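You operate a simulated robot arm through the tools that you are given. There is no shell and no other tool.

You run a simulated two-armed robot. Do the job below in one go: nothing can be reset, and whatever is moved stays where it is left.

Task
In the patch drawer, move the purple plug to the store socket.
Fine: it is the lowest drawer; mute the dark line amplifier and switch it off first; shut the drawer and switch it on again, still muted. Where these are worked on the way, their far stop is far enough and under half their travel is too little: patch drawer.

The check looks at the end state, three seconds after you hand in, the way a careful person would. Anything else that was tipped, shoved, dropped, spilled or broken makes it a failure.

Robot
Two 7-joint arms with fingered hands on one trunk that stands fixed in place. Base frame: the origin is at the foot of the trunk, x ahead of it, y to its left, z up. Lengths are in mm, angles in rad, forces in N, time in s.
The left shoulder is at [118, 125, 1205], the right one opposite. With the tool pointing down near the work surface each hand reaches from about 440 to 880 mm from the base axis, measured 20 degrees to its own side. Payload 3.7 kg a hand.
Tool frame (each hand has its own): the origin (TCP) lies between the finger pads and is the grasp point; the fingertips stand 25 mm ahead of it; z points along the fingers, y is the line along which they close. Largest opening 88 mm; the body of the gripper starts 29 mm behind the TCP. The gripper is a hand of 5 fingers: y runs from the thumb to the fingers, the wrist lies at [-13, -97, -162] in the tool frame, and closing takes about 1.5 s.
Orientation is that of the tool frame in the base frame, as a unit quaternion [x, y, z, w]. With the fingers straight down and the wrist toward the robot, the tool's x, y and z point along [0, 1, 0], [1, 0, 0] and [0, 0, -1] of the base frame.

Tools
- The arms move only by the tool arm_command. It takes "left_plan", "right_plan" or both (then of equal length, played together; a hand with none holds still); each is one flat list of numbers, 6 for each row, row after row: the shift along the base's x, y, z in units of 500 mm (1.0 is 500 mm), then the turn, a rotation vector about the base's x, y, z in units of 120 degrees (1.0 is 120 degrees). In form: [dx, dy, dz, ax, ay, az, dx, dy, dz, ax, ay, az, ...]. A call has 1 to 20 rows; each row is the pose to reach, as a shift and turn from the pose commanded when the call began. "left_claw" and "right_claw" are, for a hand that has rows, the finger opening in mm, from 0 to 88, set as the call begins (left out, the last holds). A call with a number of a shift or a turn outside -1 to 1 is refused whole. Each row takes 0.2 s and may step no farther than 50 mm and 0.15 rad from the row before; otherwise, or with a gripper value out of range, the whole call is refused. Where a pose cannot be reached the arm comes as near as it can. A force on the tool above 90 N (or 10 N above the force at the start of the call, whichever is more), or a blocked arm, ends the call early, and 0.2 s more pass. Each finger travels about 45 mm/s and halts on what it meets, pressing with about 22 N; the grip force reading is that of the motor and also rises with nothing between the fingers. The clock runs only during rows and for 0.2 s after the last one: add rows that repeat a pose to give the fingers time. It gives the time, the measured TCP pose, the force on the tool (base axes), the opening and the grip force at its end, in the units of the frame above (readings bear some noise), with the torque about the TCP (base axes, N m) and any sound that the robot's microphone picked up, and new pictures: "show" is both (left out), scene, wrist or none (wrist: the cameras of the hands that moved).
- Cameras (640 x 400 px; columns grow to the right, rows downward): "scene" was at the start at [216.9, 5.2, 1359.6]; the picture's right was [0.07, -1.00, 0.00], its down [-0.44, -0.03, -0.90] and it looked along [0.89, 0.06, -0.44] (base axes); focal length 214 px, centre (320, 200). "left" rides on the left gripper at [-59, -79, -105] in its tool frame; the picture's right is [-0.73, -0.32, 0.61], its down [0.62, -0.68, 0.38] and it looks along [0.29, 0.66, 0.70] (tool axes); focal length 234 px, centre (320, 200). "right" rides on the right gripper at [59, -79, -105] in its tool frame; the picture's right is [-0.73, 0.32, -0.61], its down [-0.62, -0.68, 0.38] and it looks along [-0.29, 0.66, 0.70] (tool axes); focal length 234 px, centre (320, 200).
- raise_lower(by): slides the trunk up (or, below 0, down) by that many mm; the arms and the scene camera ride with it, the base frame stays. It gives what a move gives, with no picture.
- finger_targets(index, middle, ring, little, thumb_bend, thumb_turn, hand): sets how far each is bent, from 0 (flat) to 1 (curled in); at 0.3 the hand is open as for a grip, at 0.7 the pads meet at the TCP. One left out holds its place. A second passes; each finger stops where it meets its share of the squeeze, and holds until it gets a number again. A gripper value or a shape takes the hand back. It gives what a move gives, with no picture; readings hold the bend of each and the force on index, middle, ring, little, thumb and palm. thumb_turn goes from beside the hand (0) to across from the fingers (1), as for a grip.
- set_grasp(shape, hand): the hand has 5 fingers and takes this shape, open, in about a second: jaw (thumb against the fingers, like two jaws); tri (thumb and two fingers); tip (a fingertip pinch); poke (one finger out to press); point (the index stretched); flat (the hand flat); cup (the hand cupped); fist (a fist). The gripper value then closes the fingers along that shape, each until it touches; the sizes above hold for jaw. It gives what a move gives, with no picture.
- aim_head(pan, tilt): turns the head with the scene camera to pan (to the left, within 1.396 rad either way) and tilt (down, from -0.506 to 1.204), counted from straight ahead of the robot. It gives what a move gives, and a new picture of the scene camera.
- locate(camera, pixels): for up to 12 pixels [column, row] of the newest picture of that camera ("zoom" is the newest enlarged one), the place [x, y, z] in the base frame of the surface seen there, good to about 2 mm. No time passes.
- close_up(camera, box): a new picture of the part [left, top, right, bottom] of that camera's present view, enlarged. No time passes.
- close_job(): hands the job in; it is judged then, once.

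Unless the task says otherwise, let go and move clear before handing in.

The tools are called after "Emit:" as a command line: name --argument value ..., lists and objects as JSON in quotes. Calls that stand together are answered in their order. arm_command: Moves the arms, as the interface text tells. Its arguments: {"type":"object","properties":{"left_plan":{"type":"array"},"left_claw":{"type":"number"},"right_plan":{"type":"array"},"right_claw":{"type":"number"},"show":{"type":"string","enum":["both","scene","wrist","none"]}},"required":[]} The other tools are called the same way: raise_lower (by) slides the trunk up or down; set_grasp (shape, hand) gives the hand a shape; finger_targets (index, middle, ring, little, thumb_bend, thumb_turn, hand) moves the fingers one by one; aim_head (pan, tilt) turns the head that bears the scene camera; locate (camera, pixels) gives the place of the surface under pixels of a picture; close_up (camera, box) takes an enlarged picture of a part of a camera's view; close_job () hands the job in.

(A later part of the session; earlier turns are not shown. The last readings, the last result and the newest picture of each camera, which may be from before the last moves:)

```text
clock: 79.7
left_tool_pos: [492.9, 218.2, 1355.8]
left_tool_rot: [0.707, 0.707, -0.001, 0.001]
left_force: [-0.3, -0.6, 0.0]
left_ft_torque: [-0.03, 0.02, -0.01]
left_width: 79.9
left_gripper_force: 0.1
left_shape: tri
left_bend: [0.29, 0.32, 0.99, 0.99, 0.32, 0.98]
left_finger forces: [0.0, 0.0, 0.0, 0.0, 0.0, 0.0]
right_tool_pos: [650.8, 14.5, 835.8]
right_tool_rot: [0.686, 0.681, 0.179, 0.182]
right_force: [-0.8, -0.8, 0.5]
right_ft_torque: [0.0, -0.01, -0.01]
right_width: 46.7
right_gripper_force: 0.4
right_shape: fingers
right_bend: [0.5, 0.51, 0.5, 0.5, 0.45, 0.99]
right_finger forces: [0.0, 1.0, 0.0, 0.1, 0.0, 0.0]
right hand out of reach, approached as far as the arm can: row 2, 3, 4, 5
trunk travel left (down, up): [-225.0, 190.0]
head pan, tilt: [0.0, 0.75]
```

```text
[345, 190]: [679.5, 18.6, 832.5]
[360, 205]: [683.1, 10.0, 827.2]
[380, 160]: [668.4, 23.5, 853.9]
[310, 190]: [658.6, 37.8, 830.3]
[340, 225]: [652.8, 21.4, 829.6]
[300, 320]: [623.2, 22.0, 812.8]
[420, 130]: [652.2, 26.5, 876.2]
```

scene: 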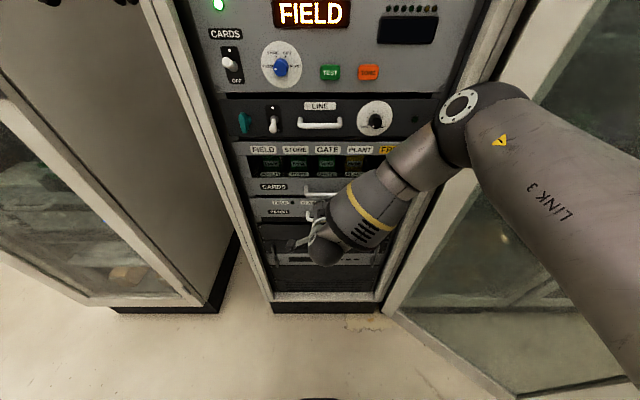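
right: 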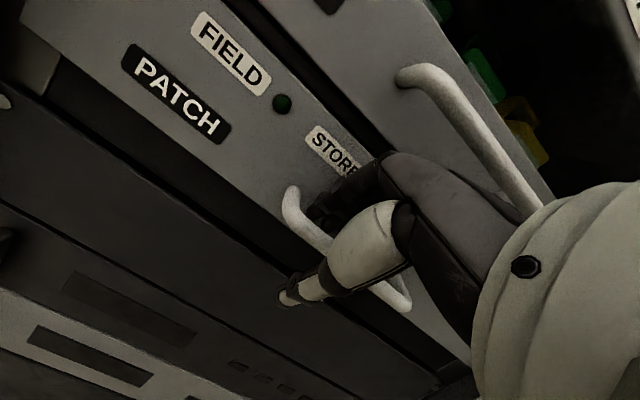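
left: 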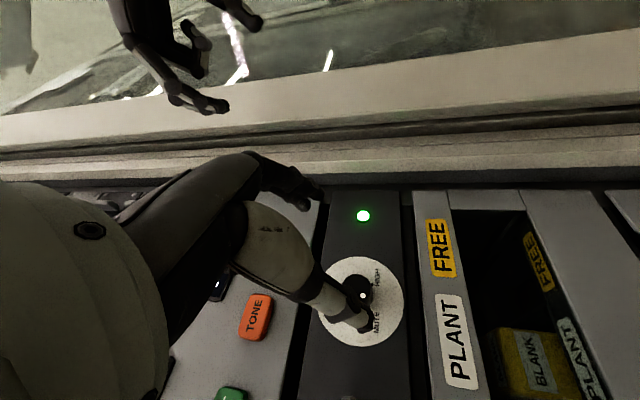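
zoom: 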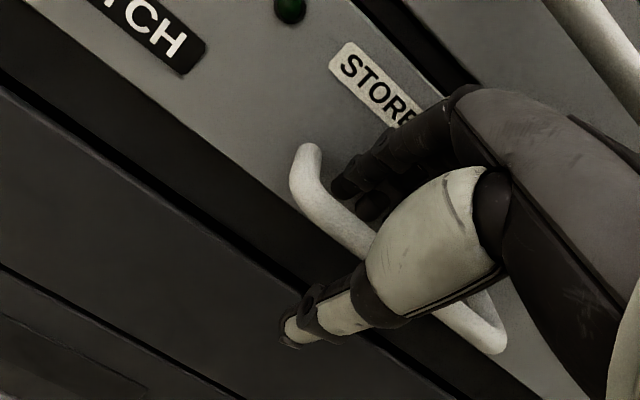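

The fingertips at (680,19,832) and (683,10,827) are behind the bar. I'll close the hand around it.

Emit:
finger_targets --hand "right" --index 0.8 --middle 0.8 --ring 0.8 --little 0.8 --thumb_bend 0.75 --thumb_turn 1.0

Emit:
close_up --camera "right" --box '[180, 100, 420, 340]'

```text
clock: 80.7
left_tool_pos: [495.4, 217.9, 1355.3]
left_tool_rot: [0.707, 0.707, -0.001, -0.001]
left_force: [0.0, -0.4, 0.5]
left_ft_torque: [0.0, 0.0, -0.01]
left_width: 80.1
left_gripper_force: 0.1
left_shape: tri
left_bend: [0.29, 0.32, 0.99, 0.99, 0.32, 0.98]
left_finger forces: [0.1, 0.0, 0.1, 0.0, 0.0, 0.1]
right_tool_pos: [651.7, 14.2, 832.3]
right_tool_rot: [0.687, 0.682, 0.177, 0.18]
right_force: [-0.8, -4.6, -16.8]
right_ft_torque: [0.06, -0.1, 0.4]
right_width: 0.2
right_gripper_force: 24.4
right_shape: fingers
right_bend: [0.79, 0.77, 0.77, 0.78, 0.68, 1.0]
right_finger forces: [6.1, 11.5, 6.7, 9.4, 14.9, 0.1]
trunk travel left (down, up): [-225.0, 190.0]
head pan, tilt: [0.0, 0.75]
```

```text
1.67 times, centred on (300, 220) of right
```

zoom: 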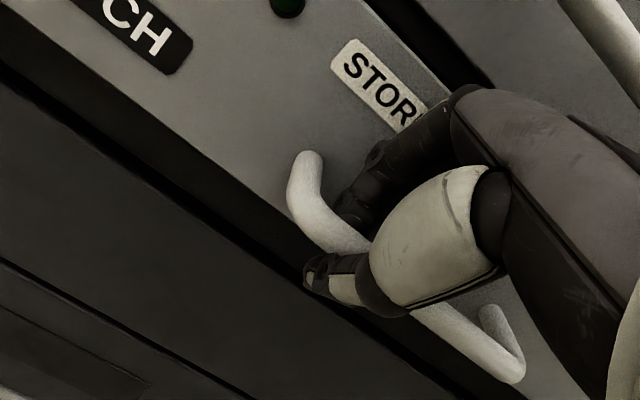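

The hand is wrapped around the bar (6-15 N per finger). Now I'll pull straight back 100 mm and check.

Emit:
arm_command --right_plan '[-0.03, 0, 0, 0, 0, 0, -0.07, 0, 0, 0, 0, 0, -0.11, 0, 0, 0, 0, 0, -0.15, 0, 0, 0, 0, 0, -0.19, 0, 0, 0, 0, 0]' --show "both"

```text
clock: 81.8
left_tool_pos: [494.7, 217.1, 1356.1]
left_tool_rot: [0.707, 0.707, 0.0, 0.0]
left_force: [-0.2, 0.5, -0.9]
left_ft_torque: [0.03, -0.01, 0.0]
left_width: 80.1
left_gripper_force: 0.0
left_shape: tri
left_bend: [0.29, 0.32, 0.99, 0.99, 0.32, 0.98]
left_finger forces: [0.0, 0.0, 0.0, 0.0, 0.1, 0.0]
right_tool_pos: [556.1, 16.0, 837.5]
right_tool_rot: [0.685, 0.682, 0.181, 0.181]
right_force: [-3.0, -9.5, -23.3]
right_ft_torque: [-0.02, -0.44, 0.13]
right_width: 3.9
right_gripper_force: 21.1
right_shape: fingers
right_bend: [0.78, 0.77, 0.78, 0.8, 0.62, 1.0]
right_finger forces: [5.0, 15.1, 5.3, 0.0, 16.6, 0.0]
right hand out of reach, approached as far as the arm can: row 1, 2, 3, 4, 5
trunk travel left (down, up): [-225.0, 190.0]
head pan, tilt: [0.0, 0.75]
```

scene: 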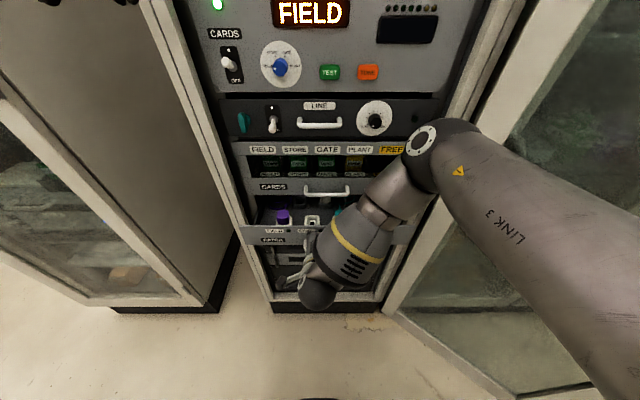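
right: 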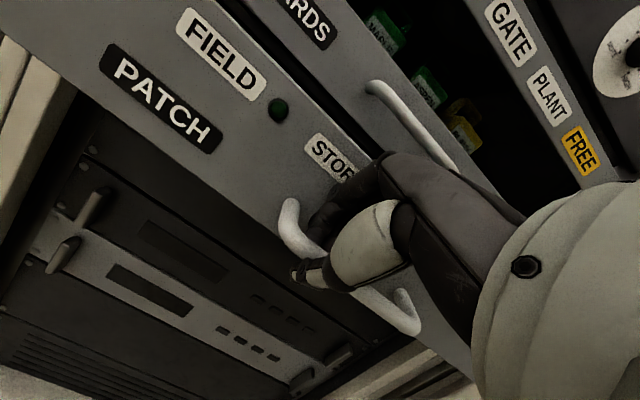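

The drawer is open about 95 mm and a purple plug is visible at (283,216). I'll keep pulling, letting the hand tilt toward vertical to stay within reach.

Emit:
arm_command --right_plan '[-0.04, 0, -0.004, 0, 0.025, 0, -0.08, 0, -0.008, 0, 0.05, 0, -0.12, 0, -0.01, 0, 0.075, 0, -0.16, 0, -0.01, 0, 0.1, 0, -0.2, 0, -0.01, 0, 0.125, 0]' --show "both"

```text
clock: 83.0
left_tool_pos: [490.8, 217.3, 1356.6]
left_tool_rot: [0.708, 0.707, 0.001, 0.001]
left_force: [-0.6, 0.9, -0.6]
left_ft_torque: [-0.02, 0.0, 0.03]
left_width: 80.1
left_gripper_force: 0.0
left_shape: tri
left_bend: [0.29, 0.32, 0.99, 0.99, 0.32, 0.98]
left_finger forces: [0.0, 0.1, 0.1, 0.0, 0.1, 0.0]
right_tool_pos: [456.6, 17.3, 835.0]
right_tool_rot: [0.702, 0.7, 0.094, 0.092]
right_force: [-2.1, -12.6, 7.1]
right_ft_torque: [-0.39, -1.66, -0.21]
right_width: 1.1
right_gripper_force: 43.9
right_shape: fingers
right_bend: [0.78, 0.74, 0.78, 0.8, 0.67, 1.0]
right_finger forces: [8.8, 42.3, 28.4, 0.0, 8.8, 0.1]
trunk travel left (down, up): [-225.0, 190.0]
head pan, tilt: [0.0, 0.75]
```

scene: 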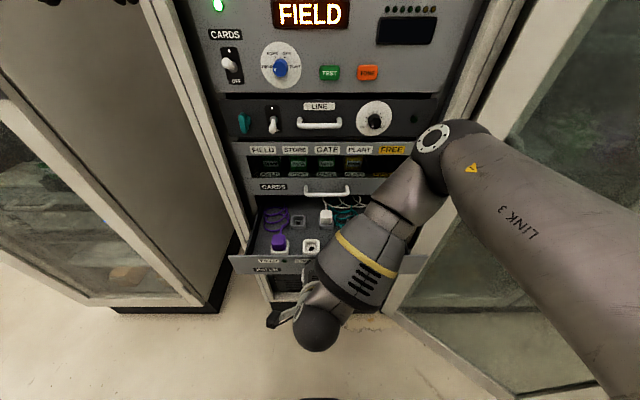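
right: 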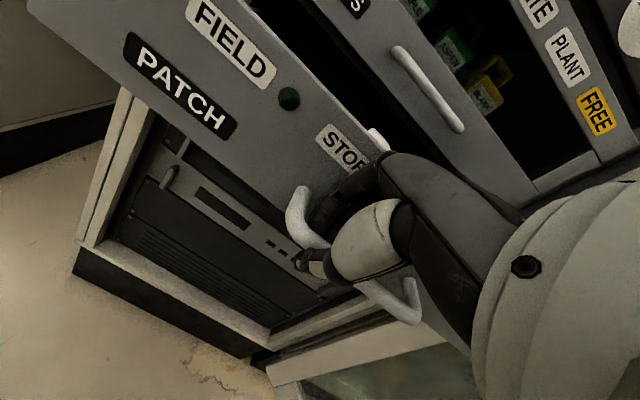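

The drawer is now open about 195 mm. I'll try a further 50 mm gently, watching the force for the end stop.

Emit:
arm_command --right_plan '[-0.025, 0, 0, 0, 0.025, 0, -0.05, 0, 0, 0, 0.05, 0, -0.075, 0, 0, 0, 0.075, 0, -0.1, 0, 0, 0, 0.1, 0]' --show "scene"

Emit:
close_up --camera "scene" --box '[225, 170, 415, 310]'

```text
clock: 84.0
left_tool_pos: [492.7, 219.0, 1355.8]
left_tool_rot: [0.707, 0.707, -0.002, 0.001]
left_force: [-0.9, 0.1, -0.1]
left_ft_torque: [-0.01, 0.01, 0.01]
left_width: 79.7
left_gripper_force: 0.2
left_shape: tri
left_bend: [0.29, 0.32, 0.99, 0.99, 0.32, 0.98]
left_finger forces: [0.0, 0.1, 0.0, 0.0, 0.1, 0.0]
right_tool_pos: [403.2, 17.8, 832.0]
right_tool_rot: [0.706, 0.708, 0.016, 0.014]
right_force: [-1.6, -0.3, -11.1]
right_ft_torque: [0.03, -0.85, -0.09]
right_width: 0.2
right_gripper_force: 33.0
right_shape: fingers
right_bend: [0.78, 0.74, 0.75, 0.8, 0.72, 1.0]
right_finger forces: [7.7, 32.0, 21.6, 0.1, 5.1, 0.1]
trunk travel left (down, up): [-225.0, 190.0]
head pan, tilt: [0.0, 0.75]
```

scene: 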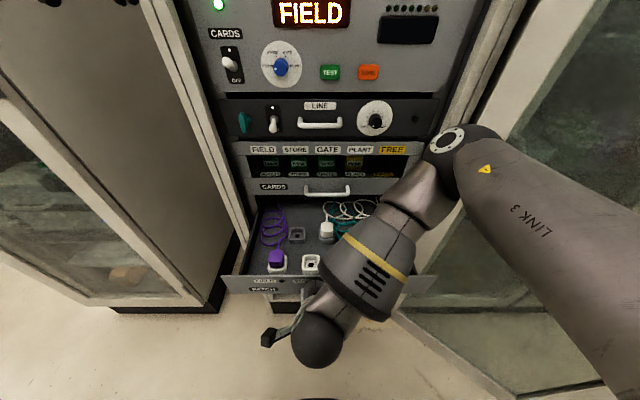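

```text
2.86 times, centred on (320, 240) of scene
```

zoom: 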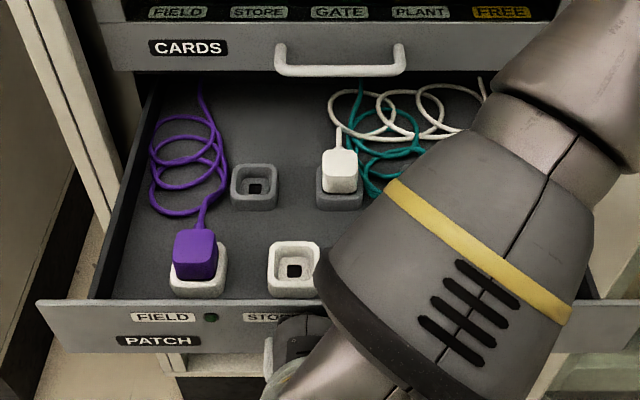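

About 250 mm is open now. The purple plug sits in the FIELD socket at zoom (195,260), the STORE socket at (295,270) is empty and a white plug sits behind it. I'll try another 30 mm to find the stop.

Emit:
arm_command --right_plan '[-0.02, 0, 0, 0, 0.01, 0, -0.04, 0, 0, 0, 0.02, 0, -0.06, 0, 0, 0, 0.03, 0]' --show "none"

```text
clock: 84.8
left_tool_pos: [492.6, 218.9, 1355.8]
left_tool_rot: [0.707, 0.707, -0.001, 0.0]
left_force: [0.4, 0.3, 0.0]
left_ft_torque: [-0.01, 0.01, 0.0]
left_width: 79.8
left_gripper_force: 0.0
left_shape: tri
left_bend: [0.29, 0.32, 0.99, 0.99, 0.32, 0.98]
left_finger forces: [0.1, 0.0, 0.0, 0.0, 0.0, 0.0]
right_tool_pos: [373.4, 16.5, 831.5]
right_tool_rot: [0.707, 0.707, -0.003, -0.006]
right_force: [-1.6, 2.7, -10.5]
right_ft_torque: [0.09, -0.93, -0.16]
right_width: 0.1
right_gripper_force: 33.8
right_shape: fingers
right_bend: [0.78, 0.74, 0.74, 0.8, 0.72, 1.0]
right_finger forces: [7.4, 30.5, 24.6, 0.1, 4.0, 0.0]
trunk travel left (down, up): [-225.0, 190.0]
head pan, tilt: [0.0, 0.75]
```

It is still sliding freely at 280 mm. I'll pull a little more to learn where the stop is.

Emit:
arm_command --right_plan '[-0.02, 0, 0, 0, 0.01, 0, -0.04, 0, 0, 0, 0.02, 0, -0.06, 0, 0, 0, 0.03, 0, -0.08, 0, 0, 0, 0.04, 0]' --show "scene"

Emit:
locate --camera "scene" --pixels '[[240, 285], [250, 292], [270, 275], [300, 280], [270, 255], [276, 262], [310, 262], [298, 235], [326, 228]]'

```text
clock: 85.8
left_tool_pos: [499.7, 218.1, 1352.9]
left_tool_rot: [0.707, 0.708, -0.003, -0.001]
left_force: [0.6, 0.1, 0.4]
left_ft_torque: [0.0, -0.04, 0.0]
left_width: 79.8
left_gripper_force: 0.1
left_shape: tri
left_bend: [0.29, 0.32, 0.99, 0.99, 0.32, 0.98]
left_finger forces: [0.0, 0.0, 0.0, 0.1, 0.1, 0.0]
right_tool_pos: [347.6, 17.3, 832.2]
right_tool_rot: [0.712, 0.701, -0.026, -0.027]
right_force: [59.9, -1.2, -12.0]
right_ft_torque: [0.21, -0.24, 0.69]
right_width: 5.7
right_gripper_force: 25.4
right_shape: fingers
right_bend: [0.79, 0.56, 0.5, 0.8, 0.75, 1.0]
right_finger forces: [9.1, 21.2, 21.1, 0.0, 0.0, 0.0]
trunk travel left (down, up): [-225.0, 190.0]
head pan, tilt: [0.0, 0.75]
```

scene: 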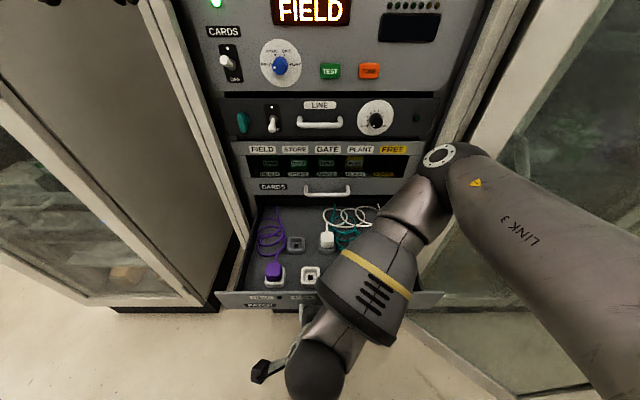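

```text
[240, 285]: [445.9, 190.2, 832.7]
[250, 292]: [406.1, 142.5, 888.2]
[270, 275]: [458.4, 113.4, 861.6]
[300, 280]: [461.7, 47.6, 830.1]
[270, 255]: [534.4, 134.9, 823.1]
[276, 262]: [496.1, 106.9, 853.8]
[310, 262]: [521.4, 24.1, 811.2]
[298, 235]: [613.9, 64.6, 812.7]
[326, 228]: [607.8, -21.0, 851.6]
```

The force jumped to 60 N, so the far stop is at about 290 mm of travel. I'll ease the drawer back in by about 30 mm for comfortable reach, still far beyond half, and then release the bar.

Emit:
arm_command --right_plan '[0.02, 0, 0, 0, -0.01, 0, 0.05, 0, 0, 0, -0.02, 0, 0.08, 0, 0, 0, -0.02, 0]' --show "none"

Emit:
finger_targets --hand "right" --index 0.5 --middle 0.5 --ring 0.5 --little 0.5 --thumb_bend 0.4 --thumb_turn 1.0

```text
clock: 86.7
left_tool_pos: [493.7, 218.2, 1353.9]
left_tool_rot: [0.707, 0.707, -0.001, -0.001]
left_force: [0.7, 0.5, -0.7]
left_ft_torque: [0.02, 0.01, 0.02]
left_width: 79.9
left_gripper_force: 0.1
left_shape: tri
left_bend: [0.29, 0.32, 0.99, 0.99, 0.32, 0.98]
left_finger forces: [0.0, 0.0, 0.0, 0.0, 0.1, 0.1]
right_tool_pos: [374.9, 15.7, 829.7]
right_tool_rot: [0.707, 0.707, -0.022, -0.023]
right_force: [2.4, -3.7, -24.4]
right_ft_torque: [0.18, 0.13, 0.0]
right_width: 0.0
right_gripper_force: 20.5
right_shape: fingers
right_bend: [0.78, 0.75, 0.75, 0.81, 0.73, 1.0]
right_finger forces: [8.6, 13.9, 12.6, 5.6, 0.0, 0.0]
trunk travel left (down, up): [-225.0, 190.0]
head pan, tilt: [0.0, 0.75]
```

```text
clock: 87.7
left_tool_pos: [490.2, 220.1, 1357.2]
left_tool_rot: [0.707, 0.707, 0.0, 0.001]
left_force: [0.7, 0.8, -0.7]
left_ft_torque: [0.01, -0.01, 0.0]
left_width: 79.8
left_gripper_force: 0.0
left_shape: tri
left_bend: [0.29, 0.32, 0.99, 0.99, 0.32, 0.98]
left_finger forces: [0.0, 0.0, 0.0, 0.1, 0.0, 0.0]
right_tool_pos: [375.5, 19.1, 833.3]
right_tool_rot: [0.707, 0.707, -0.016, -0.018]
right_force: [-0.4, 4.2, 19.8]
right_ft_torque: [-0.4, -0.51, -0.28]
right_width: 61.6
right_gripper_force: 12.8
right_shape: fingers
right_bend: [0.4, 0.5, 0.48, 0.63, 0.4, 0.99]
right_finger forces: [8.6, 0.0, 1.7, 14.9, 0.0, 0.0]
trunk travel left (down, up): [-225.0, 190.0]
head pan, tilt: [0.0, 0.75]
```

The index (8.6 N) and little finger (14.9 N) still touch something in the gap. I'll open those fingers a bit more, then lift straight up out from behind the bar.

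Emit:
finger_targets --hand "right" --index 0.45 --middle 0.45 --ring 0.45 --little 0.45 --thumb_bend 0.3 --thumb_turn 1.0

Emit:
close_up --camera "right" --box '[180, 100, 480, 400]'

```text
clock: 88.7
left_tool_pos: [491.7, 218.9, 1355.4]
left_tool_rot: [0.707, 0.707, -0.001, 0.001]
left_force: [0.0, -0.5, -0.5]
left_ft_torque: [-0.01, 0.0, -0.04]
left_width: 79.7
left_gripper_force: 0.1
left_shape: tri
left_bend: [0.29, 0.32, 0.99, 0.99, 0.32, 0.98]
left_finger forces: [0.0, 0.0, 0.0, 0.0, 0.0, 0.0]
right_tool_pos: [376.2, 16.7, 831.4]
right_tool_rot: [0.707, 0.706, -0.018, -0.018]
right_force: [0.6, 3.3, 6.9]
right_ft_torque: [0.01, -0.22, -0.35]
right_width: 79.0
right_gripper_force: 12.3
right_shape: fingers
right_bend: [0.34, 0.45, 0.43, 0.53, 0.3, 0.98]
right_finger forces: [10.4, 0.0, 2.2, 11.6, 0.0, 0.0]
trunk travel left (down, up): [-225.0, 190.0]
head pan, tilt: [0.0, 0.75]
```

```text
1.33 times, centred on (330, 250) of right
```

zoom: 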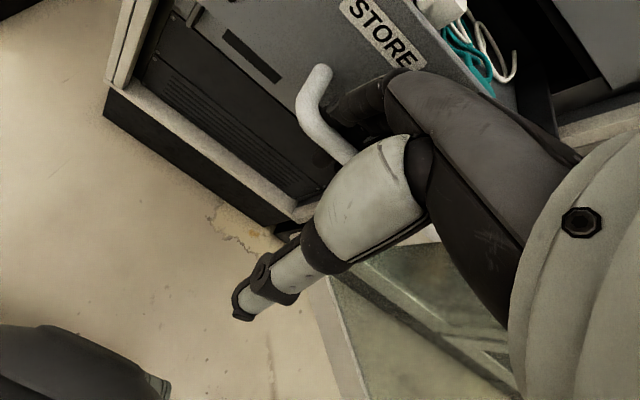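

The fingers are lightly wedged between bar and panel. I'll lift straight up in small steps.

Emit:
arm_command --right_plan '[0, 0, 0.02, 0, 0, 0, 0, 0, 0.05, 0, 0, 0, 0, 0, 0.09, 0, 0, 0, 0, 0, 0.13, 0, 0, 0, 0, 0, 0.17, 0, 0, 0]' --show "both"

```text
clock: 89.8
left_tool_pos: [491.6, 219.1, 1356.7]
left_tool_rot: [0.707, 0.707, 0.0, 0.001]
left_force: [0.7, 0.3, 0.4]
left_ft_torque: [0.01, 0.01, -0.02]
left_width: 79.9
left_gripper_force: 0.0
left_shape: tri
left_bend: [0.29, 0.32, 0.99, 0.99, 0.32, 0.98]
left_finger forces: [0.1, 0.0, 0.1, 0.0, 0.0, 0.1]
right_tool_pos: [374.1, 16.4, 918.8]
right_tool_rot: [0.707, 0.706, -0.018, -0.02]
right_force: [0.2, 0.4, 0.1]
right_ft_torque: [0.0, -0.02, 0.04]
right_width: 68.7
right_gripper_force: 0.2
right_shape: fingers
right_bend: [0.45, 0.45, 0.45, 0.45, 0.3, 0.98]
right_finger forces: [0.0, 0.1, 0.1, 0.0, 0.1, 0.0]
trunk travel left (down, up): [-225.0, 190.0]
head pan, tilt: [0.0, 0.75]
```

scene: 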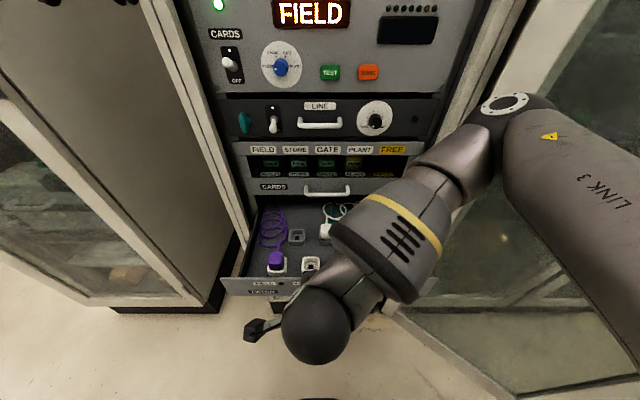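
right: 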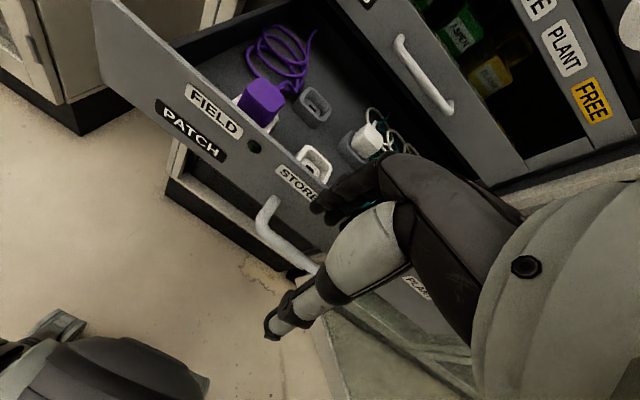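

The hand is free of the bar. I'll move the right arm up and out to the right so the drawer is visible.

Emit:
arm_command --right_plan '[0, -0.02, 0.07, 0, 0, 0, 0.01, -0.06, 0.14, 0, 0, 0, 0.03, -0.12, 0.2, 0, 0, 0, 0.05, -0.19, 0.25, 0, 0, 0, 0.07, -0.26, 0.3, 0, 0, 0, 0.09, -0.33, 0.35, 0, 0, 0, 0.11, -0.4, 0.39, 0, 0, 0, 0.13, -0.47, 0.42, 0, 0, 0, 0.15, -0.52, 0.44, 0, 0, 0]' --show "scene"

Emit:
aim_head --pan 0.1 --tilt 0.95

Emit:
close_up --camera "scene" --box '[220, 120, 440, 270]'

```text
clock: 91.8
left_tool_pos: [493.3, 217.8, 1355.4]
left_tool_rot: [0.707, 0.707, -0.001, -0.001]
left_force: [-0.5, -0.8, -0.9]
left_ft_torque: [0.0, -0.03, -0.01]
left_width: 80.0
left_gripper_force: 0.1
left_shape: tri
left_bend: [0.29, 0.32, 0.99, 0.99, 0.32, 0.98]
left_finger forces: [0.1, 0.1, 0.0, 0.0, 0.0, 0.0]
right_tool_pos: [449.8, -243.5, 1137.5]
right_tool_rot: [0.707, 0.707, -0.018, -0.019]
right_force: [0.2, 0.7, 1.8]
right_ft_torque: [0.01, 0.02, 0.02]
right_width: 68.8
right_gripper_force: 0.1
right_shape: fingers
right_bend: [0.45, 0.45, 0.45, 0.45, 0.3, 0.98]
right_finger forces: [0.0, 0.1, 0.0, 0.1, 0.0, 0.0]
right hand out of reach, approached as far as the arm can: row 2, 3, 4, 5, 6, 7, 8
trunk travel left (down, up): [-225.0, 190.0]
head pan, tilt: [0.0, 0.75]
```

scene: 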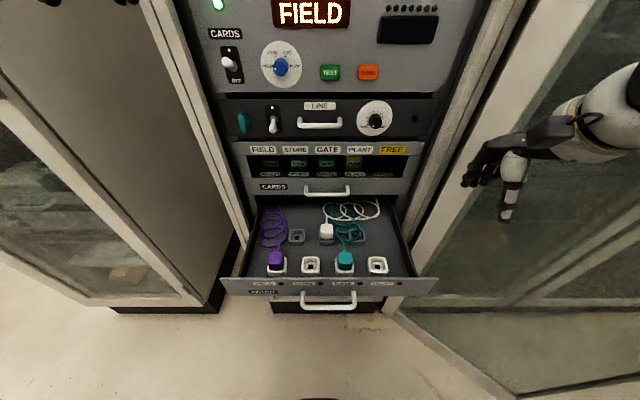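

```text
clock: 92.6
left_tool_pos: [493.7, 217.8, 1355.0]
left_tool_rot: [0.707, 0.707, -0.001, 0.0]
left_force: [-0.6, 1.2, 0.2]
left_ft_torque: [0.0, 0.0, 0.02]
left_width: 79.9
left_gripper_force: 0.2
left_shape: tri
left_bend: [0.29, 0.32, 0.99, 0.99, 0.32, 0.98]
left_finger forces: [0.1, 0.0, 0.0, 0.0, 0.0, 0.0]
right_tool_pos: [449.9, -243.8, 1137.4]
right_tool_rot: [0.707, 0.706, -0.018, -0.018]
right_force: [1.0, 0.2, -0.4]
right_ft_torque: [-0.02, -0.01, -0.02]
right_width: 68.6
right_gripper_force: 0.0
right_shape: fingers
right_bend: [0.45, 0.45, 0.45, 0.45, 0.3, 0.98]
right_finger forces: [0.1, 0.0, 0.0, 0.0, 0.0, 0.0]
trunk travel left (down, up): [-225.0, 190.0]
head pan, tilt: [0.099, 0.949]
```

scene: 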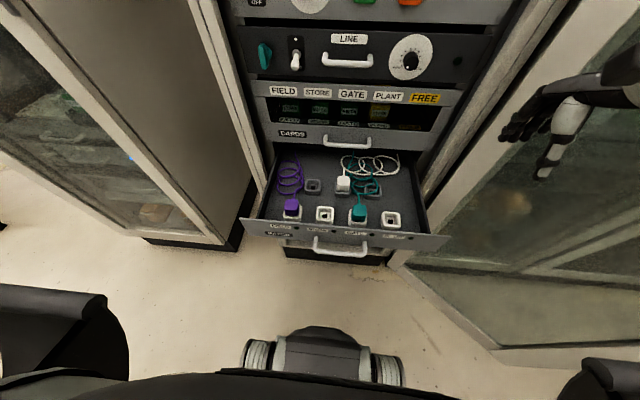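

```text
2.67 times, centred on (330, 195) of scene
```

zoom: 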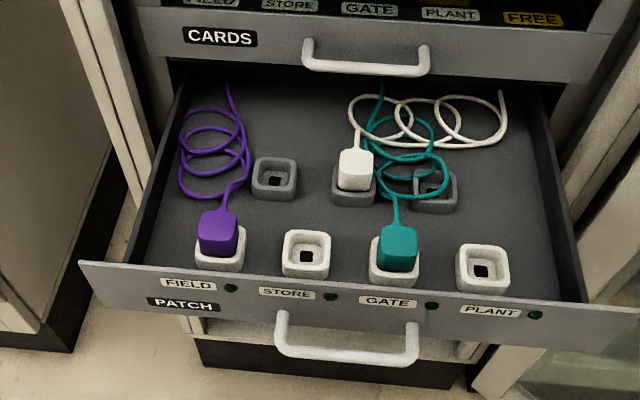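

The drawer is clear: the front row is FIELD (purple plug), STORE (empty), GATE (teal) and PLANT (empty). I'll zoom on the purple plug and STORE socket and measure them.

Emit:
close_up --camera "scene" --box '[270, 180, 350, 240]'

Emit:
locate --camera "zoom" --pixels '[[170, 160], [120, 170], [210, 170], [170, 220], [150, 260], [130, 310], [220, 310], [430, 240], [400, 210], [470, 215], [405, 290], [435, 270]]'

```text
6.67 times, centred on (310, 210) of scene
```

zoom: 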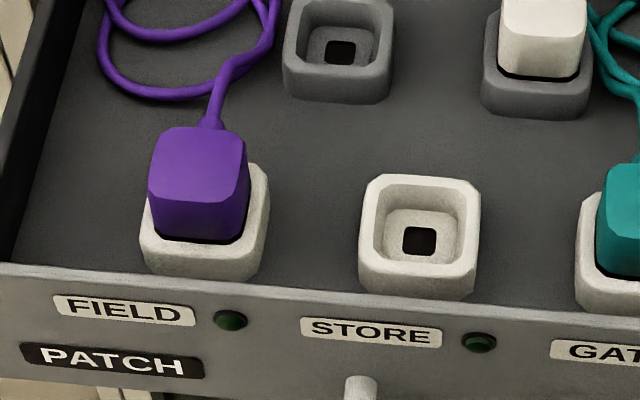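

```text
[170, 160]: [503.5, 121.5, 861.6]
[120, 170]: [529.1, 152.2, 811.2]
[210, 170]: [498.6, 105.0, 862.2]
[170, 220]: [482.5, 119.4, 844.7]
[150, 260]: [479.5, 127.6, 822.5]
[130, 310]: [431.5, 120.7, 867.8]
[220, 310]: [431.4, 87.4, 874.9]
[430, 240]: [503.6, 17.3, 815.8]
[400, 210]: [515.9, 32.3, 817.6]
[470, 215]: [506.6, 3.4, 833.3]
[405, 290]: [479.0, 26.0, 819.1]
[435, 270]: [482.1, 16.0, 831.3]
```

The plug top is at z≈862 and the STORE rim at z≈832. I'll sample edges for exact centres.

Emit:
locate --camera "zoom" --pixels '[[375, 183], [468, 186], [474, 258], [366, 256], [421, 181], [421, 262], [370, 220], [474, 224], [419, 241], [419, 225], [403, 241], [436, 241]]'

Emit:
locate --camera "zoom" --pixels '[[160, 150], [175, 132], [230, 135], [240, 150], [242, 180], [155, 190], [195, 200], [195, 140], [155, 165], [200, 165], [210, 118], [195, 180]]'

Emit:
locate --camera "zoom" --pixels '[[148, 240], [260, 180], [265, 215], [255, 260], [195, 250], [258, 240], [145, 215], [160, 225], [240, 200], [240, 225], [195, 230], [213, 100]]'

```text
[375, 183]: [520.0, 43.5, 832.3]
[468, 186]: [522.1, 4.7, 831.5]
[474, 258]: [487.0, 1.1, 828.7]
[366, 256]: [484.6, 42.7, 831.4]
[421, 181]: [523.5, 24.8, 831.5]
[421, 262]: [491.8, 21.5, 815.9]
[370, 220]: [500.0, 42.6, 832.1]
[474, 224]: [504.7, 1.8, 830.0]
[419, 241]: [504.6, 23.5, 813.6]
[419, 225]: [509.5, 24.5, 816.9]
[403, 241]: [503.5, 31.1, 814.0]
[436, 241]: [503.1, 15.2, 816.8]
```

```text
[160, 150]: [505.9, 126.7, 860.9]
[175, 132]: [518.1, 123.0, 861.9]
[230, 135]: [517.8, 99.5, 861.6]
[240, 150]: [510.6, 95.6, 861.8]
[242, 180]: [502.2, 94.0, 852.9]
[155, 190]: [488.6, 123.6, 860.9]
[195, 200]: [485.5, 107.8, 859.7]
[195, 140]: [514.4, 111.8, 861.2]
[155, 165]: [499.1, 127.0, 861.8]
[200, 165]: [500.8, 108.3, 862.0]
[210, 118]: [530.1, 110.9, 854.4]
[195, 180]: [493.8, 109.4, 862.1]
```

```text
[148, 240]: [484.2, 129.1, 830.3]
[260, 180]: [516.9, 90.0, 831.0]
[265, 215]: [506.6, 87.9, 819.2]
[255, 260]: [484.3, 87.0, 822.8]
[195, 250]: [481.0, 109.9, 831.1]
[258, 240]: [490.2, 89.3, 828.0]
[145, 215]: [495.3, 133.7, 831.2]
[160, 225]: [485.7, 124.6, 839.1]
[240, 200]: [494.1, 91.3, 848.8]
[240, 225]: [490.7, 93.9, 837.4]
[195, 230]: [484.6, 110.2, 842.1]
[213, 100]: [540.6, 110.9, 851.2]
```

The plug spans y 93-128 and x 485-520 with its top at z=862 and its cable leaving the back. STORE is centred at (503.8,23.3), and FIELD at y≈110.7. I'll grip it side to side with the right hand reaching across, so I'll shape a moderately open three-finger grasp and bring the hand over.

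Emit:
finger_targets --hand "right" --index 0.4 --middle 0.4 --ring 0.99 --little 0.99 --thumb_bend 0.42 --thumb_turn 1.0

Emit:
arm_command --right_plan '[0.0083, 0.0507, -0.0075, -0.0121, -0.0152, 0.0619, 0.0167, 0.1013, -0.015, -0.0242, -0.0304, 0.1239, 0.025, 0.152, -0.0225, -0.0363, -0.0456, 0.1858, 0.0333, 0.2027, -0.03, -0.0483, -0.0608, 0.2478, 0.0417, 0.2533, -0.0375, -0.0604, -0.076, 0.3097, 0.05, 0.304, -0.045, -0.0725, -0.0913, 0.3717, 0.0583, 0.3547, -0.0525, -0.0846, -0.1065, 0.4336, 0.0667, 0.4053, -0.06, -0.0967, -0.1217, 0.4955, 0.075, 0.456, -0.0675, -0.1088, -0.1369, 0.5575, 0.0833, 0.5067, -0.075, -0.1208, -0.1521, 0.6194, 0.0917, 0.5573, -0.0825, -0.1329, -0.1673, 0.6814, 0.1, 0.608, -0.09, -0.145, -0.1825, 0.7433]' --show "both"

```text
clock: 93.6
left_tool_pos: [493.0, 219.1, 1355.4]
left_tool_rot: [0.708, 0.707, 0.0, 0.001]
left_force: [0.2, 0.1, 0.7]
left_ft_torque: [-0.01, -0.02, -0.02]
left_width: 79.7
left_gripper_force: 0.1
left_shape: tri
left_bend: [0.29, 0.32, 0.99, 0.99, 0.32, 0.98]
left_finger forces: [0.0, 0.0, 0.0, 0.0, 0.0, 0.1]
right_tool_pos: [450.9, -243.9, 1138.0]
right_tool_rot: [0.707, 0.707, -0.018, -0.019]
right_force: [0.1, -0.1, -0.6]
right_ft_torque: [0.02, -0.04, 0.03]
right_width: 61.4
right_gripper_force: 0.2
right_shape: fingers
right_bend: [0.4, 0.4, 0.99, 0.99, 0.42, 0.99]
right_finger forces: [0.1, 0.0, 0.0, 0.0, 0.0, 0.0]
trunk travel left (down, up): [-225.0, 190.0]
head pan, tilt: [0.099, 0.949]
```

```text
clock: 96.2
left_tool_pos: [491.0, 221.0, 1355.4]
left_tool_rot: [0.706, 0.708, -0.001, 0.002]
left_force: [-0.1, -0.6, -0.7]
left_ft_torque: [0.0, -0.01, 0.01]
left_width: 80.0
left_gripper_force: 0.0
left_shape: tri
left_bend: [0.29, 0.32, 0.99, 0.99, 0.32, 0.98]
left_finger forces: [0.0, 0.0, 0.0, 0.1, 0.1, 0.1]
right_tool_pos: [501.5, 64.4, 1093.2]
right_tool_rot: [-0.001, 0.976, -0.002, 0.216]
right_force: [-0.8, -0.2, -0.5]
right_ft_torque: [-0.01, 0.0, 0.0]
right_width: 61.0
right_gripper_force: 0.1
right_shape: fingers
right_bend: [0.4, 0.4, 0.99, 0.99, 0.42, 0.99]
right_finger forces: [0.0, 0.0, 0.0, 0.0, 0.0, 0.1]
trunk travel left (down, up): [-225.0, 190.0]
head pan, tilt: [0.099, 0.949]
```

scene: 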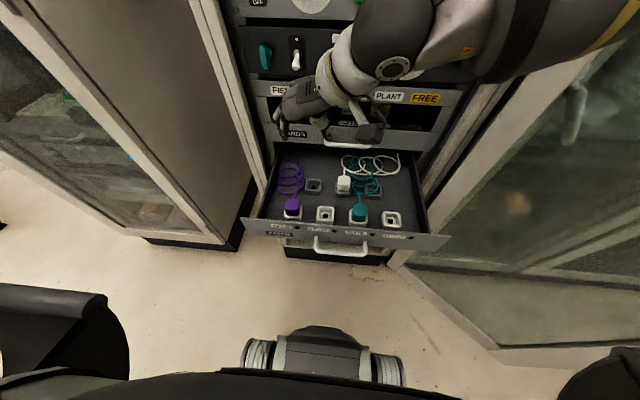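
right: 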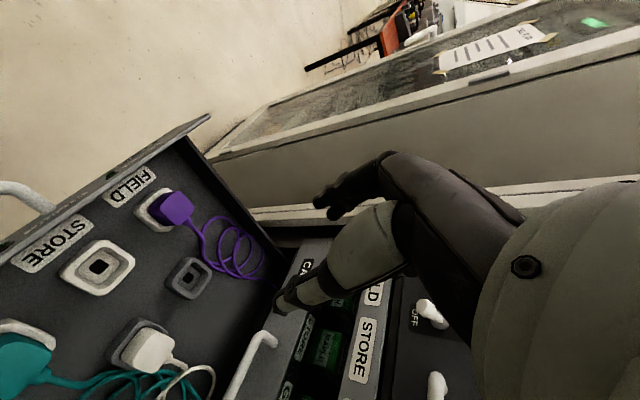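

The pose was reached exactly at (501,64,1093). Now I'll descend to about 70 mm above the plug at (500,111,930).

Emit:
arm_command --right_plan '[0, 0.019, -0.066, 0, 0, 0, 0, 0.037, -0.131, 0, 0, 0, 0, 0.056, -0.196, 0, 0, 0, 0, 0.074, -0.261, 0, 0, 0, 0, 0.0925, -0.326, 0, 0, 0, 0, 0.0925, -0.326, 0, 0, 0]' --show "both"

Emit:
close_up --camera "right" --box '[100, 100, 420, 360]'

```text
clock: 97.6
left_tool_pos: [492.1, 219.1, 1356.3]
left_tool_rot: [0.707, 0.707, 0.0, 0.001]
left_force: [-0.1, -0.1, -0.6]
left_ft_torque: [0.02, 0.0, -0.03]
left_width: 80.0
left_gripper_force: 0.1
left_shape: tri
left_bend: [0.29, 0.32, 0.99, 0.99, 0.32, 0.98]
left_finger forces: [0.0, 0.1, 0.0, 0.0, 0.0, 0.0]
right_tool_pos: [501.2, 106.1, 929.9]
right_tool_rot: [-0.001, 0.976, -0.001, 0.216]
right_force: [-0.3, -0.1, -0.3]
right_ft_torque: [-0.01, 0.0, 0.04]
right_width: 61.4
right_gripper_force: 0.0
right_shape: fingers
right_bend: [0.4, 0.4, 0.99, 0.99, 0.42, 0.99]
right_finger forces: [0.0, 0.0, 0.1, 0.1, 0.0, 0.0]
trunk travel left (down, up): [-225.0, 190.0]
head pan, tilt: [0.099, 0.949]
```

scene: 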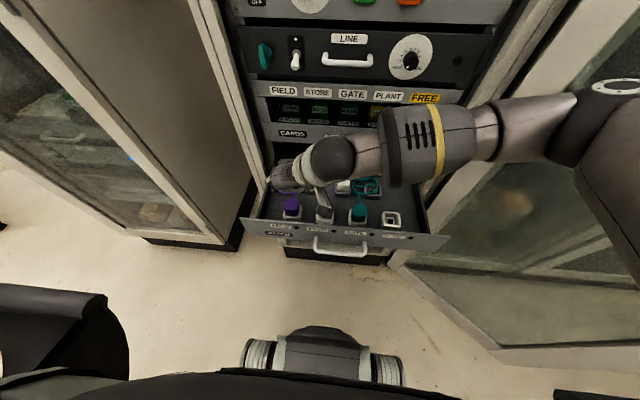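
right: 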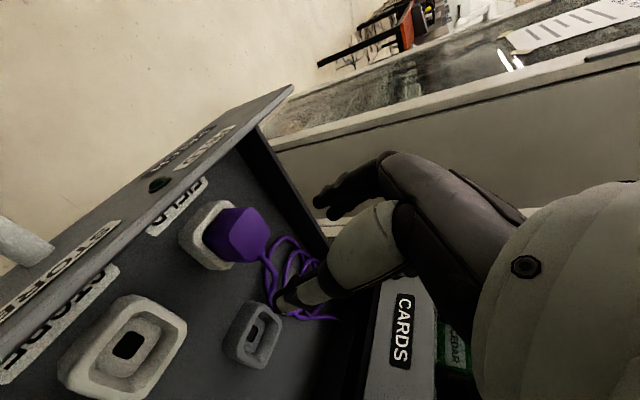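

```text
1.54 times, centred on (260, 230) of right
```

zoom: 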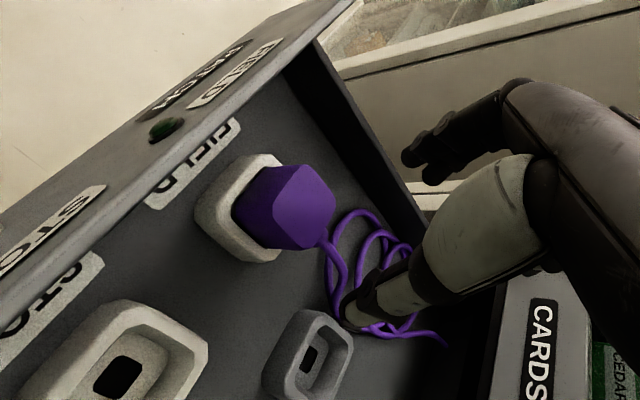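

The hand is above the plug at (501,106,930). I'll locate the fingertips, the plug top corners and the drawer's left wall for final alignment.

Emit:
locate --camera "zoom" --pixels '[[412, 157], [430, 178], [352, 315], [375, 300], [300, 205], [285, 170], [330, 195], [275, 215], [325, 240], [300, 245], [350, 120], [400, 190]]'

```text
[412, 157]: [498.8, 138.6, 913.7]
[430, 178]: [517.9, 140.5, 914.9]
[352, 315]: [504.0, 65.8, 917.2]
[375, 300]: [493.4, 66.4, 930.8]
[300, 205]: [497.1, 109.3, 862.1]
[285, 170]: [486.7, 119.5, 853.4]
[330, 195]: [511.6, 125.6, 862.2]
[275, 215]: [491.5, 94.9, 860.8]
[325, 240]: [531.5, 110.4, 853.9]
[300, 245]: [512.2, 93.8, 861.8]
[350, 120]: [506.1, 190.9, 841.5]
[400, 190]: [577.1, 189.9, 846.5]
```

Fingertips are at (499,139,914) and (518,140,915), with the thumb at (504,66,917). Shifting -9 mm in x and +5 mm in y centres them on the plug. I'll descend to TCP z≈860, keeping the tips above the socket rim.

Emit:
arm_command --right_plan '[-0.018, 0.01, -0.01, 0, 0, 0, -0.018, 0.01, -0.05, 0, 0, 0, -0.018, 0.01, -0.095, 0, 0, 0, -0.018, 0.01, -0.14, 0, 0, 0, -0.018, 0.01, -0.14, 0, 0, 0]' --show "both"

Emit:
close_up --camera "right" --box '[180, 100, 420, 340]'

```text
clock: 98.8
left_tool_pos: [492.3, 219.1, 1356.2]
left_tool_rot: [0.707, 0.707, 0.0, 0.001]
left_force: [-0.2, -0.6, -0.1]
left_ft_torque: [-0.04, 0.01, -0.01]
left_width: 80.0
left_gripper_force: 0.1
left_shape: tri
left_bend: [0.29, 0.32, 0.99, 0.99, 0.32, 0.98]
left_finger forces: [0.0, 0.0, 0.0, 0.1, 0.0, 0.0]
right_tool_pos: [493.0, 112.1, 860.8]
right_tool_rot: [-0.001, 0.977, 0.0, 0.215]
right_force: [0.1, 0.1, 0.2]
right_ft_torque: [-0.05, -0.02, -0.01]
right_width: 61.3
right_gripper_force: 0.0
right_shape: fingers
right_bend: [0.4, 0.4, 0.99, 0.99, 0.42, 0.99]
right_finger forces: [0.1, 0.0, 0.1, 0.0, 0.1, 0.1]
trunk travel left (down, up): [-225.0, 190.0]
head pan, tilt: [0.099, 0.949]
```

scene: 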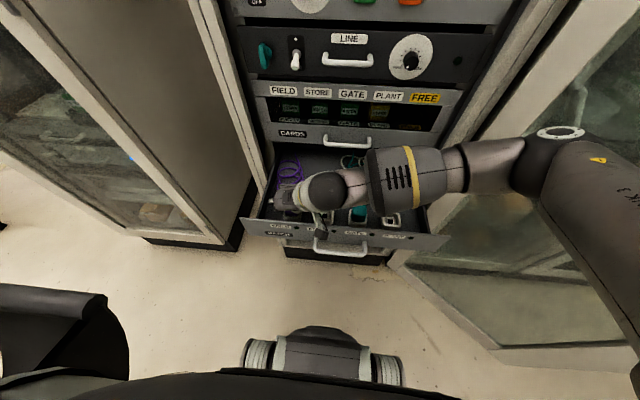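
right: 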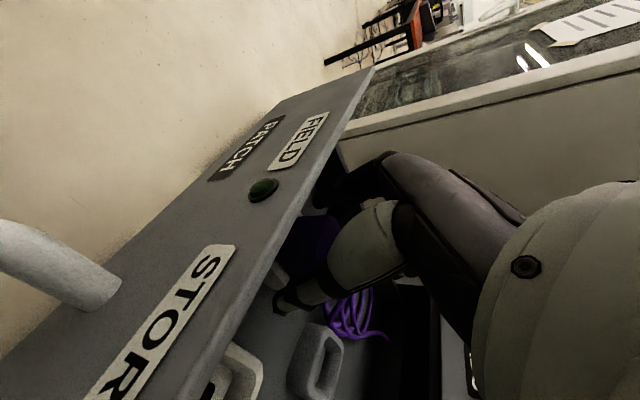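

```text
1.67 times, centred on (300, 220) of right
```

zoom: 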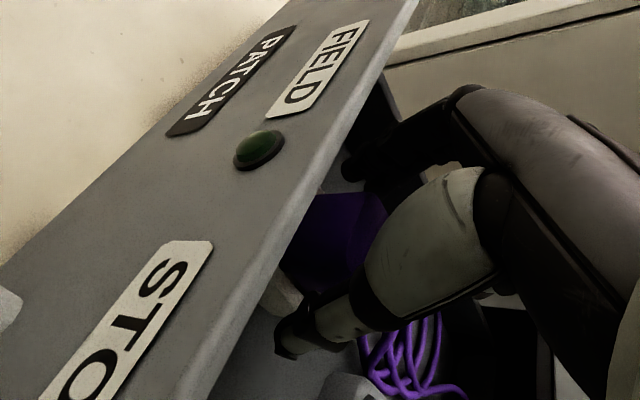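

The plug (purple, zoom (340,230)) is between thumb and fingers with no contact force. I'll close on it.

Emit:
finger_targets --hand "right" --index 0.75 --middle 0.75 --thumb_bend 0.75 --thumb_turn 1.0

Emit:
close_up --camera "right" --box '[180, 100, 420, 340]'

```text
clock: 99.8
left_tool_pos: [494.1, 218.3, 1354.9]
left_tool_rot: [0.708, 0.707, -0.001, 0.001]
left_force: [-0.3, 0.5, 0.6]
left_ft_torque: [-0.01, -0.01, 0.04]
left_width: 79.8
left_gripper_force: 0.0
left_shape: tri
left_bend: [0.29, 0.32, 0.99, 0.99, 0.32, 0.98]
left_finger forces: [0.1, 0.0, 0.0, 0.0, 0.0, 0.1]
right_tool_pos: [493.1, 112.9, 861.2]
right_tool_rot: [-0.001, 0.976, -0.001, 0.216]
right_force: [1.8, 3.8, -1.1]
right_ft_torque: [0.14, -0.01, -0.02]
right_width: 29.3
right_gripper_force: 13.2
right_shape: fingers
right_bend: [0.57, 0.59, 0.99, 0.99, 0.57, 1.0]
right_finger forces: [7.6, 7.7, 0.1, 0.0, 10.9, 0.1]
trunk travel left (down, up): [-225.0, 190.0]
head pan, tilt: [0.099, 0.949]
```

```text
1.67 times, centred on (300, 220) of right
```

zoom: 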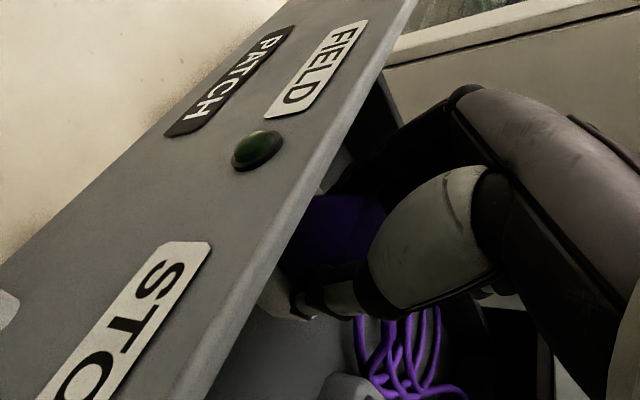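

The plug is gripped (7.6, 7.7 and 10.9 N). I'll pull straight up in small steps.

Emit:
arm_command --right_plan '[0, 0, 0.01, 0, 0, 0, 0, 0, 0.03, 0, 0, 0, 0, 0, 0.06, 0, 0, 0, 0, 0, 0.09, 0, 0, 0, 0, 0, 0.12, 0, 0, 0]' --show "both"

Emit:
close_up --camera "right" --box '[140, 100, 420, 380]'

```text
clock: 101.0
left_tool_pos: [492.7, 217.5, 1356.2]
left_tool_rot: [0.707, 0.708, 0.0, 0.001]
left_force: [-0.4, 0.3, -0.6]
left_ft_torque: [0.0, 0.0, -0.01]
left_width: 80.0
left_gripper_force: 0.0
left_shape: tri
left_bend: [0.29, 0.32, 0.99, 0.99, 0.32, 0.98]
left_finger forces: [0.0, 0.2, 0.1, 0.0, 0.0, 0.0]
right_tool_pos: [492.0, 112.6, 919.5]
right_tool_rot: [0.0, 0.977, -0.001, 0.215]
right_force: [0.3, -0.6, -0.7]
right_ft_torque: [-0.04, -0.03, -0.02]
right_width: 29.3
right_gripper_force: 12.3
right_shape: fingers
right_bend: [0.58, 0.59, 0.99, 0.99, 0.57, 1.0]
right_finger forces: [6.3, 6.4, 0.0, 0.1, 12.6, 0.0]
trunk travel left (down, up): [-225.0, 190.0]
head pan, tilt: [0.099, 0.949]
```

scene: 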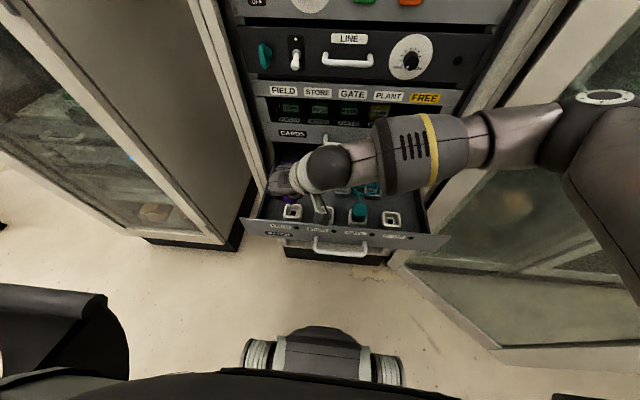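
right: 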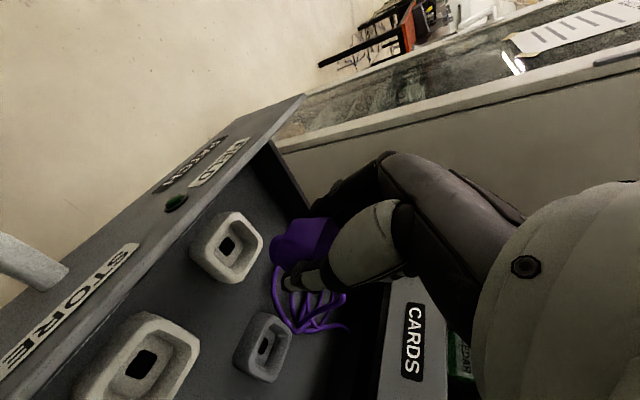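

```text
1.43 times, centred on (280, 240) of right
```

zoom: 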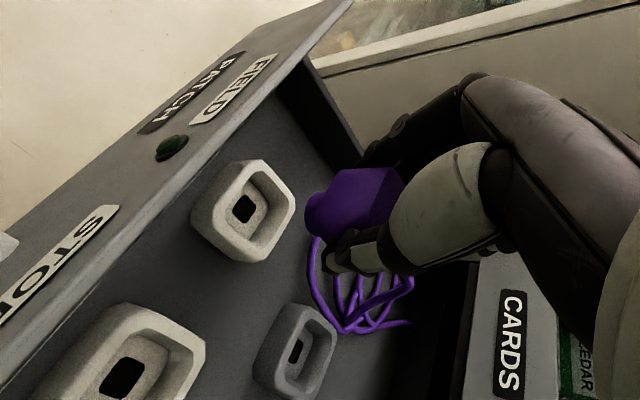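

The plug came out cleanly and the FIELD socket is empty. I'll locate both socket holes for the exact offset, then carry the plug across at this height.

Emit:
locate --camera "zoom" --pixels '[[243, 209], [122, 378], [235, 200], [250, 218], [225, 190], [270, 220], [262, 165], [215, 245], [350, 200], [320, 215], [345, 175], [390, 180]]'

Emit:
close_up --camera "scene" --box '[265, 190, 345, 240]'

Emit:
locate --camera "zoom" --pixels '[[215, 175], [180, 150], [260, 150], [265, 215], [180, 215], [215, 190], [470, 190], [440, 165], [510, 165], [200, 180], [230, 180]]'

```text
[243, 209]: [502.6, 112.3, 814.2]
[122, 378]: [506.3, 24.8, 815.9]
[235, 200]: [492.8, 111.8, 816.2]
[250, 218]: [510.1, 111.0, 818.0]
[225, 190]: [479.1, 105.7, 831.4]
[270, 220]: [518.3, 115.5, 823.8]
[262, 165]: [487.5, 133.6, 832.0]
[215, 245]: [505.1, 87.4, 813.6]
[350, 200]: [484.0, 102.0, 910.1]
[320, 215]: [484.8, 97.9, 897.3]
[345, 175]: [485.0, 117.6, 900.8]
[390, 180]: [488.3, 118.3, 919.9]
```

```text
8.00 times, centred on (305, 215) of scene
```

zoom: 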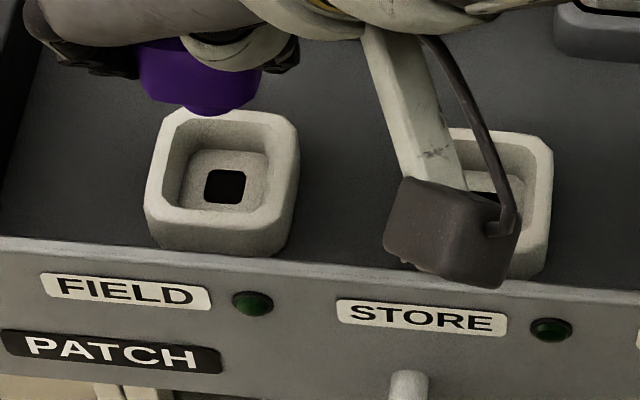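

```text
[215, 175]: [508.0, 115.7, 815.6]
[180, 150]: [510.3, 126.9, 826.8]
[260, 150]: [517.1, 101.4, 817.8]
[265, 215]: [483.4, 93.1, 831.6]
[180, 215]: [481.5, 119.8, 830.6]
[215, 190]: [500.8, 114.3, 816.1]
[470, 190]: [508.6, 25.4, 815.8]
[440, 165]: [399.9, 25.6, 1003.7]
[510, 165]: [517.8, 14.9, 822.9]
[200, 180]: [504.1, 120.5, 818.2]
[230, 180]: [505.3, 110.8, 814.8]
```

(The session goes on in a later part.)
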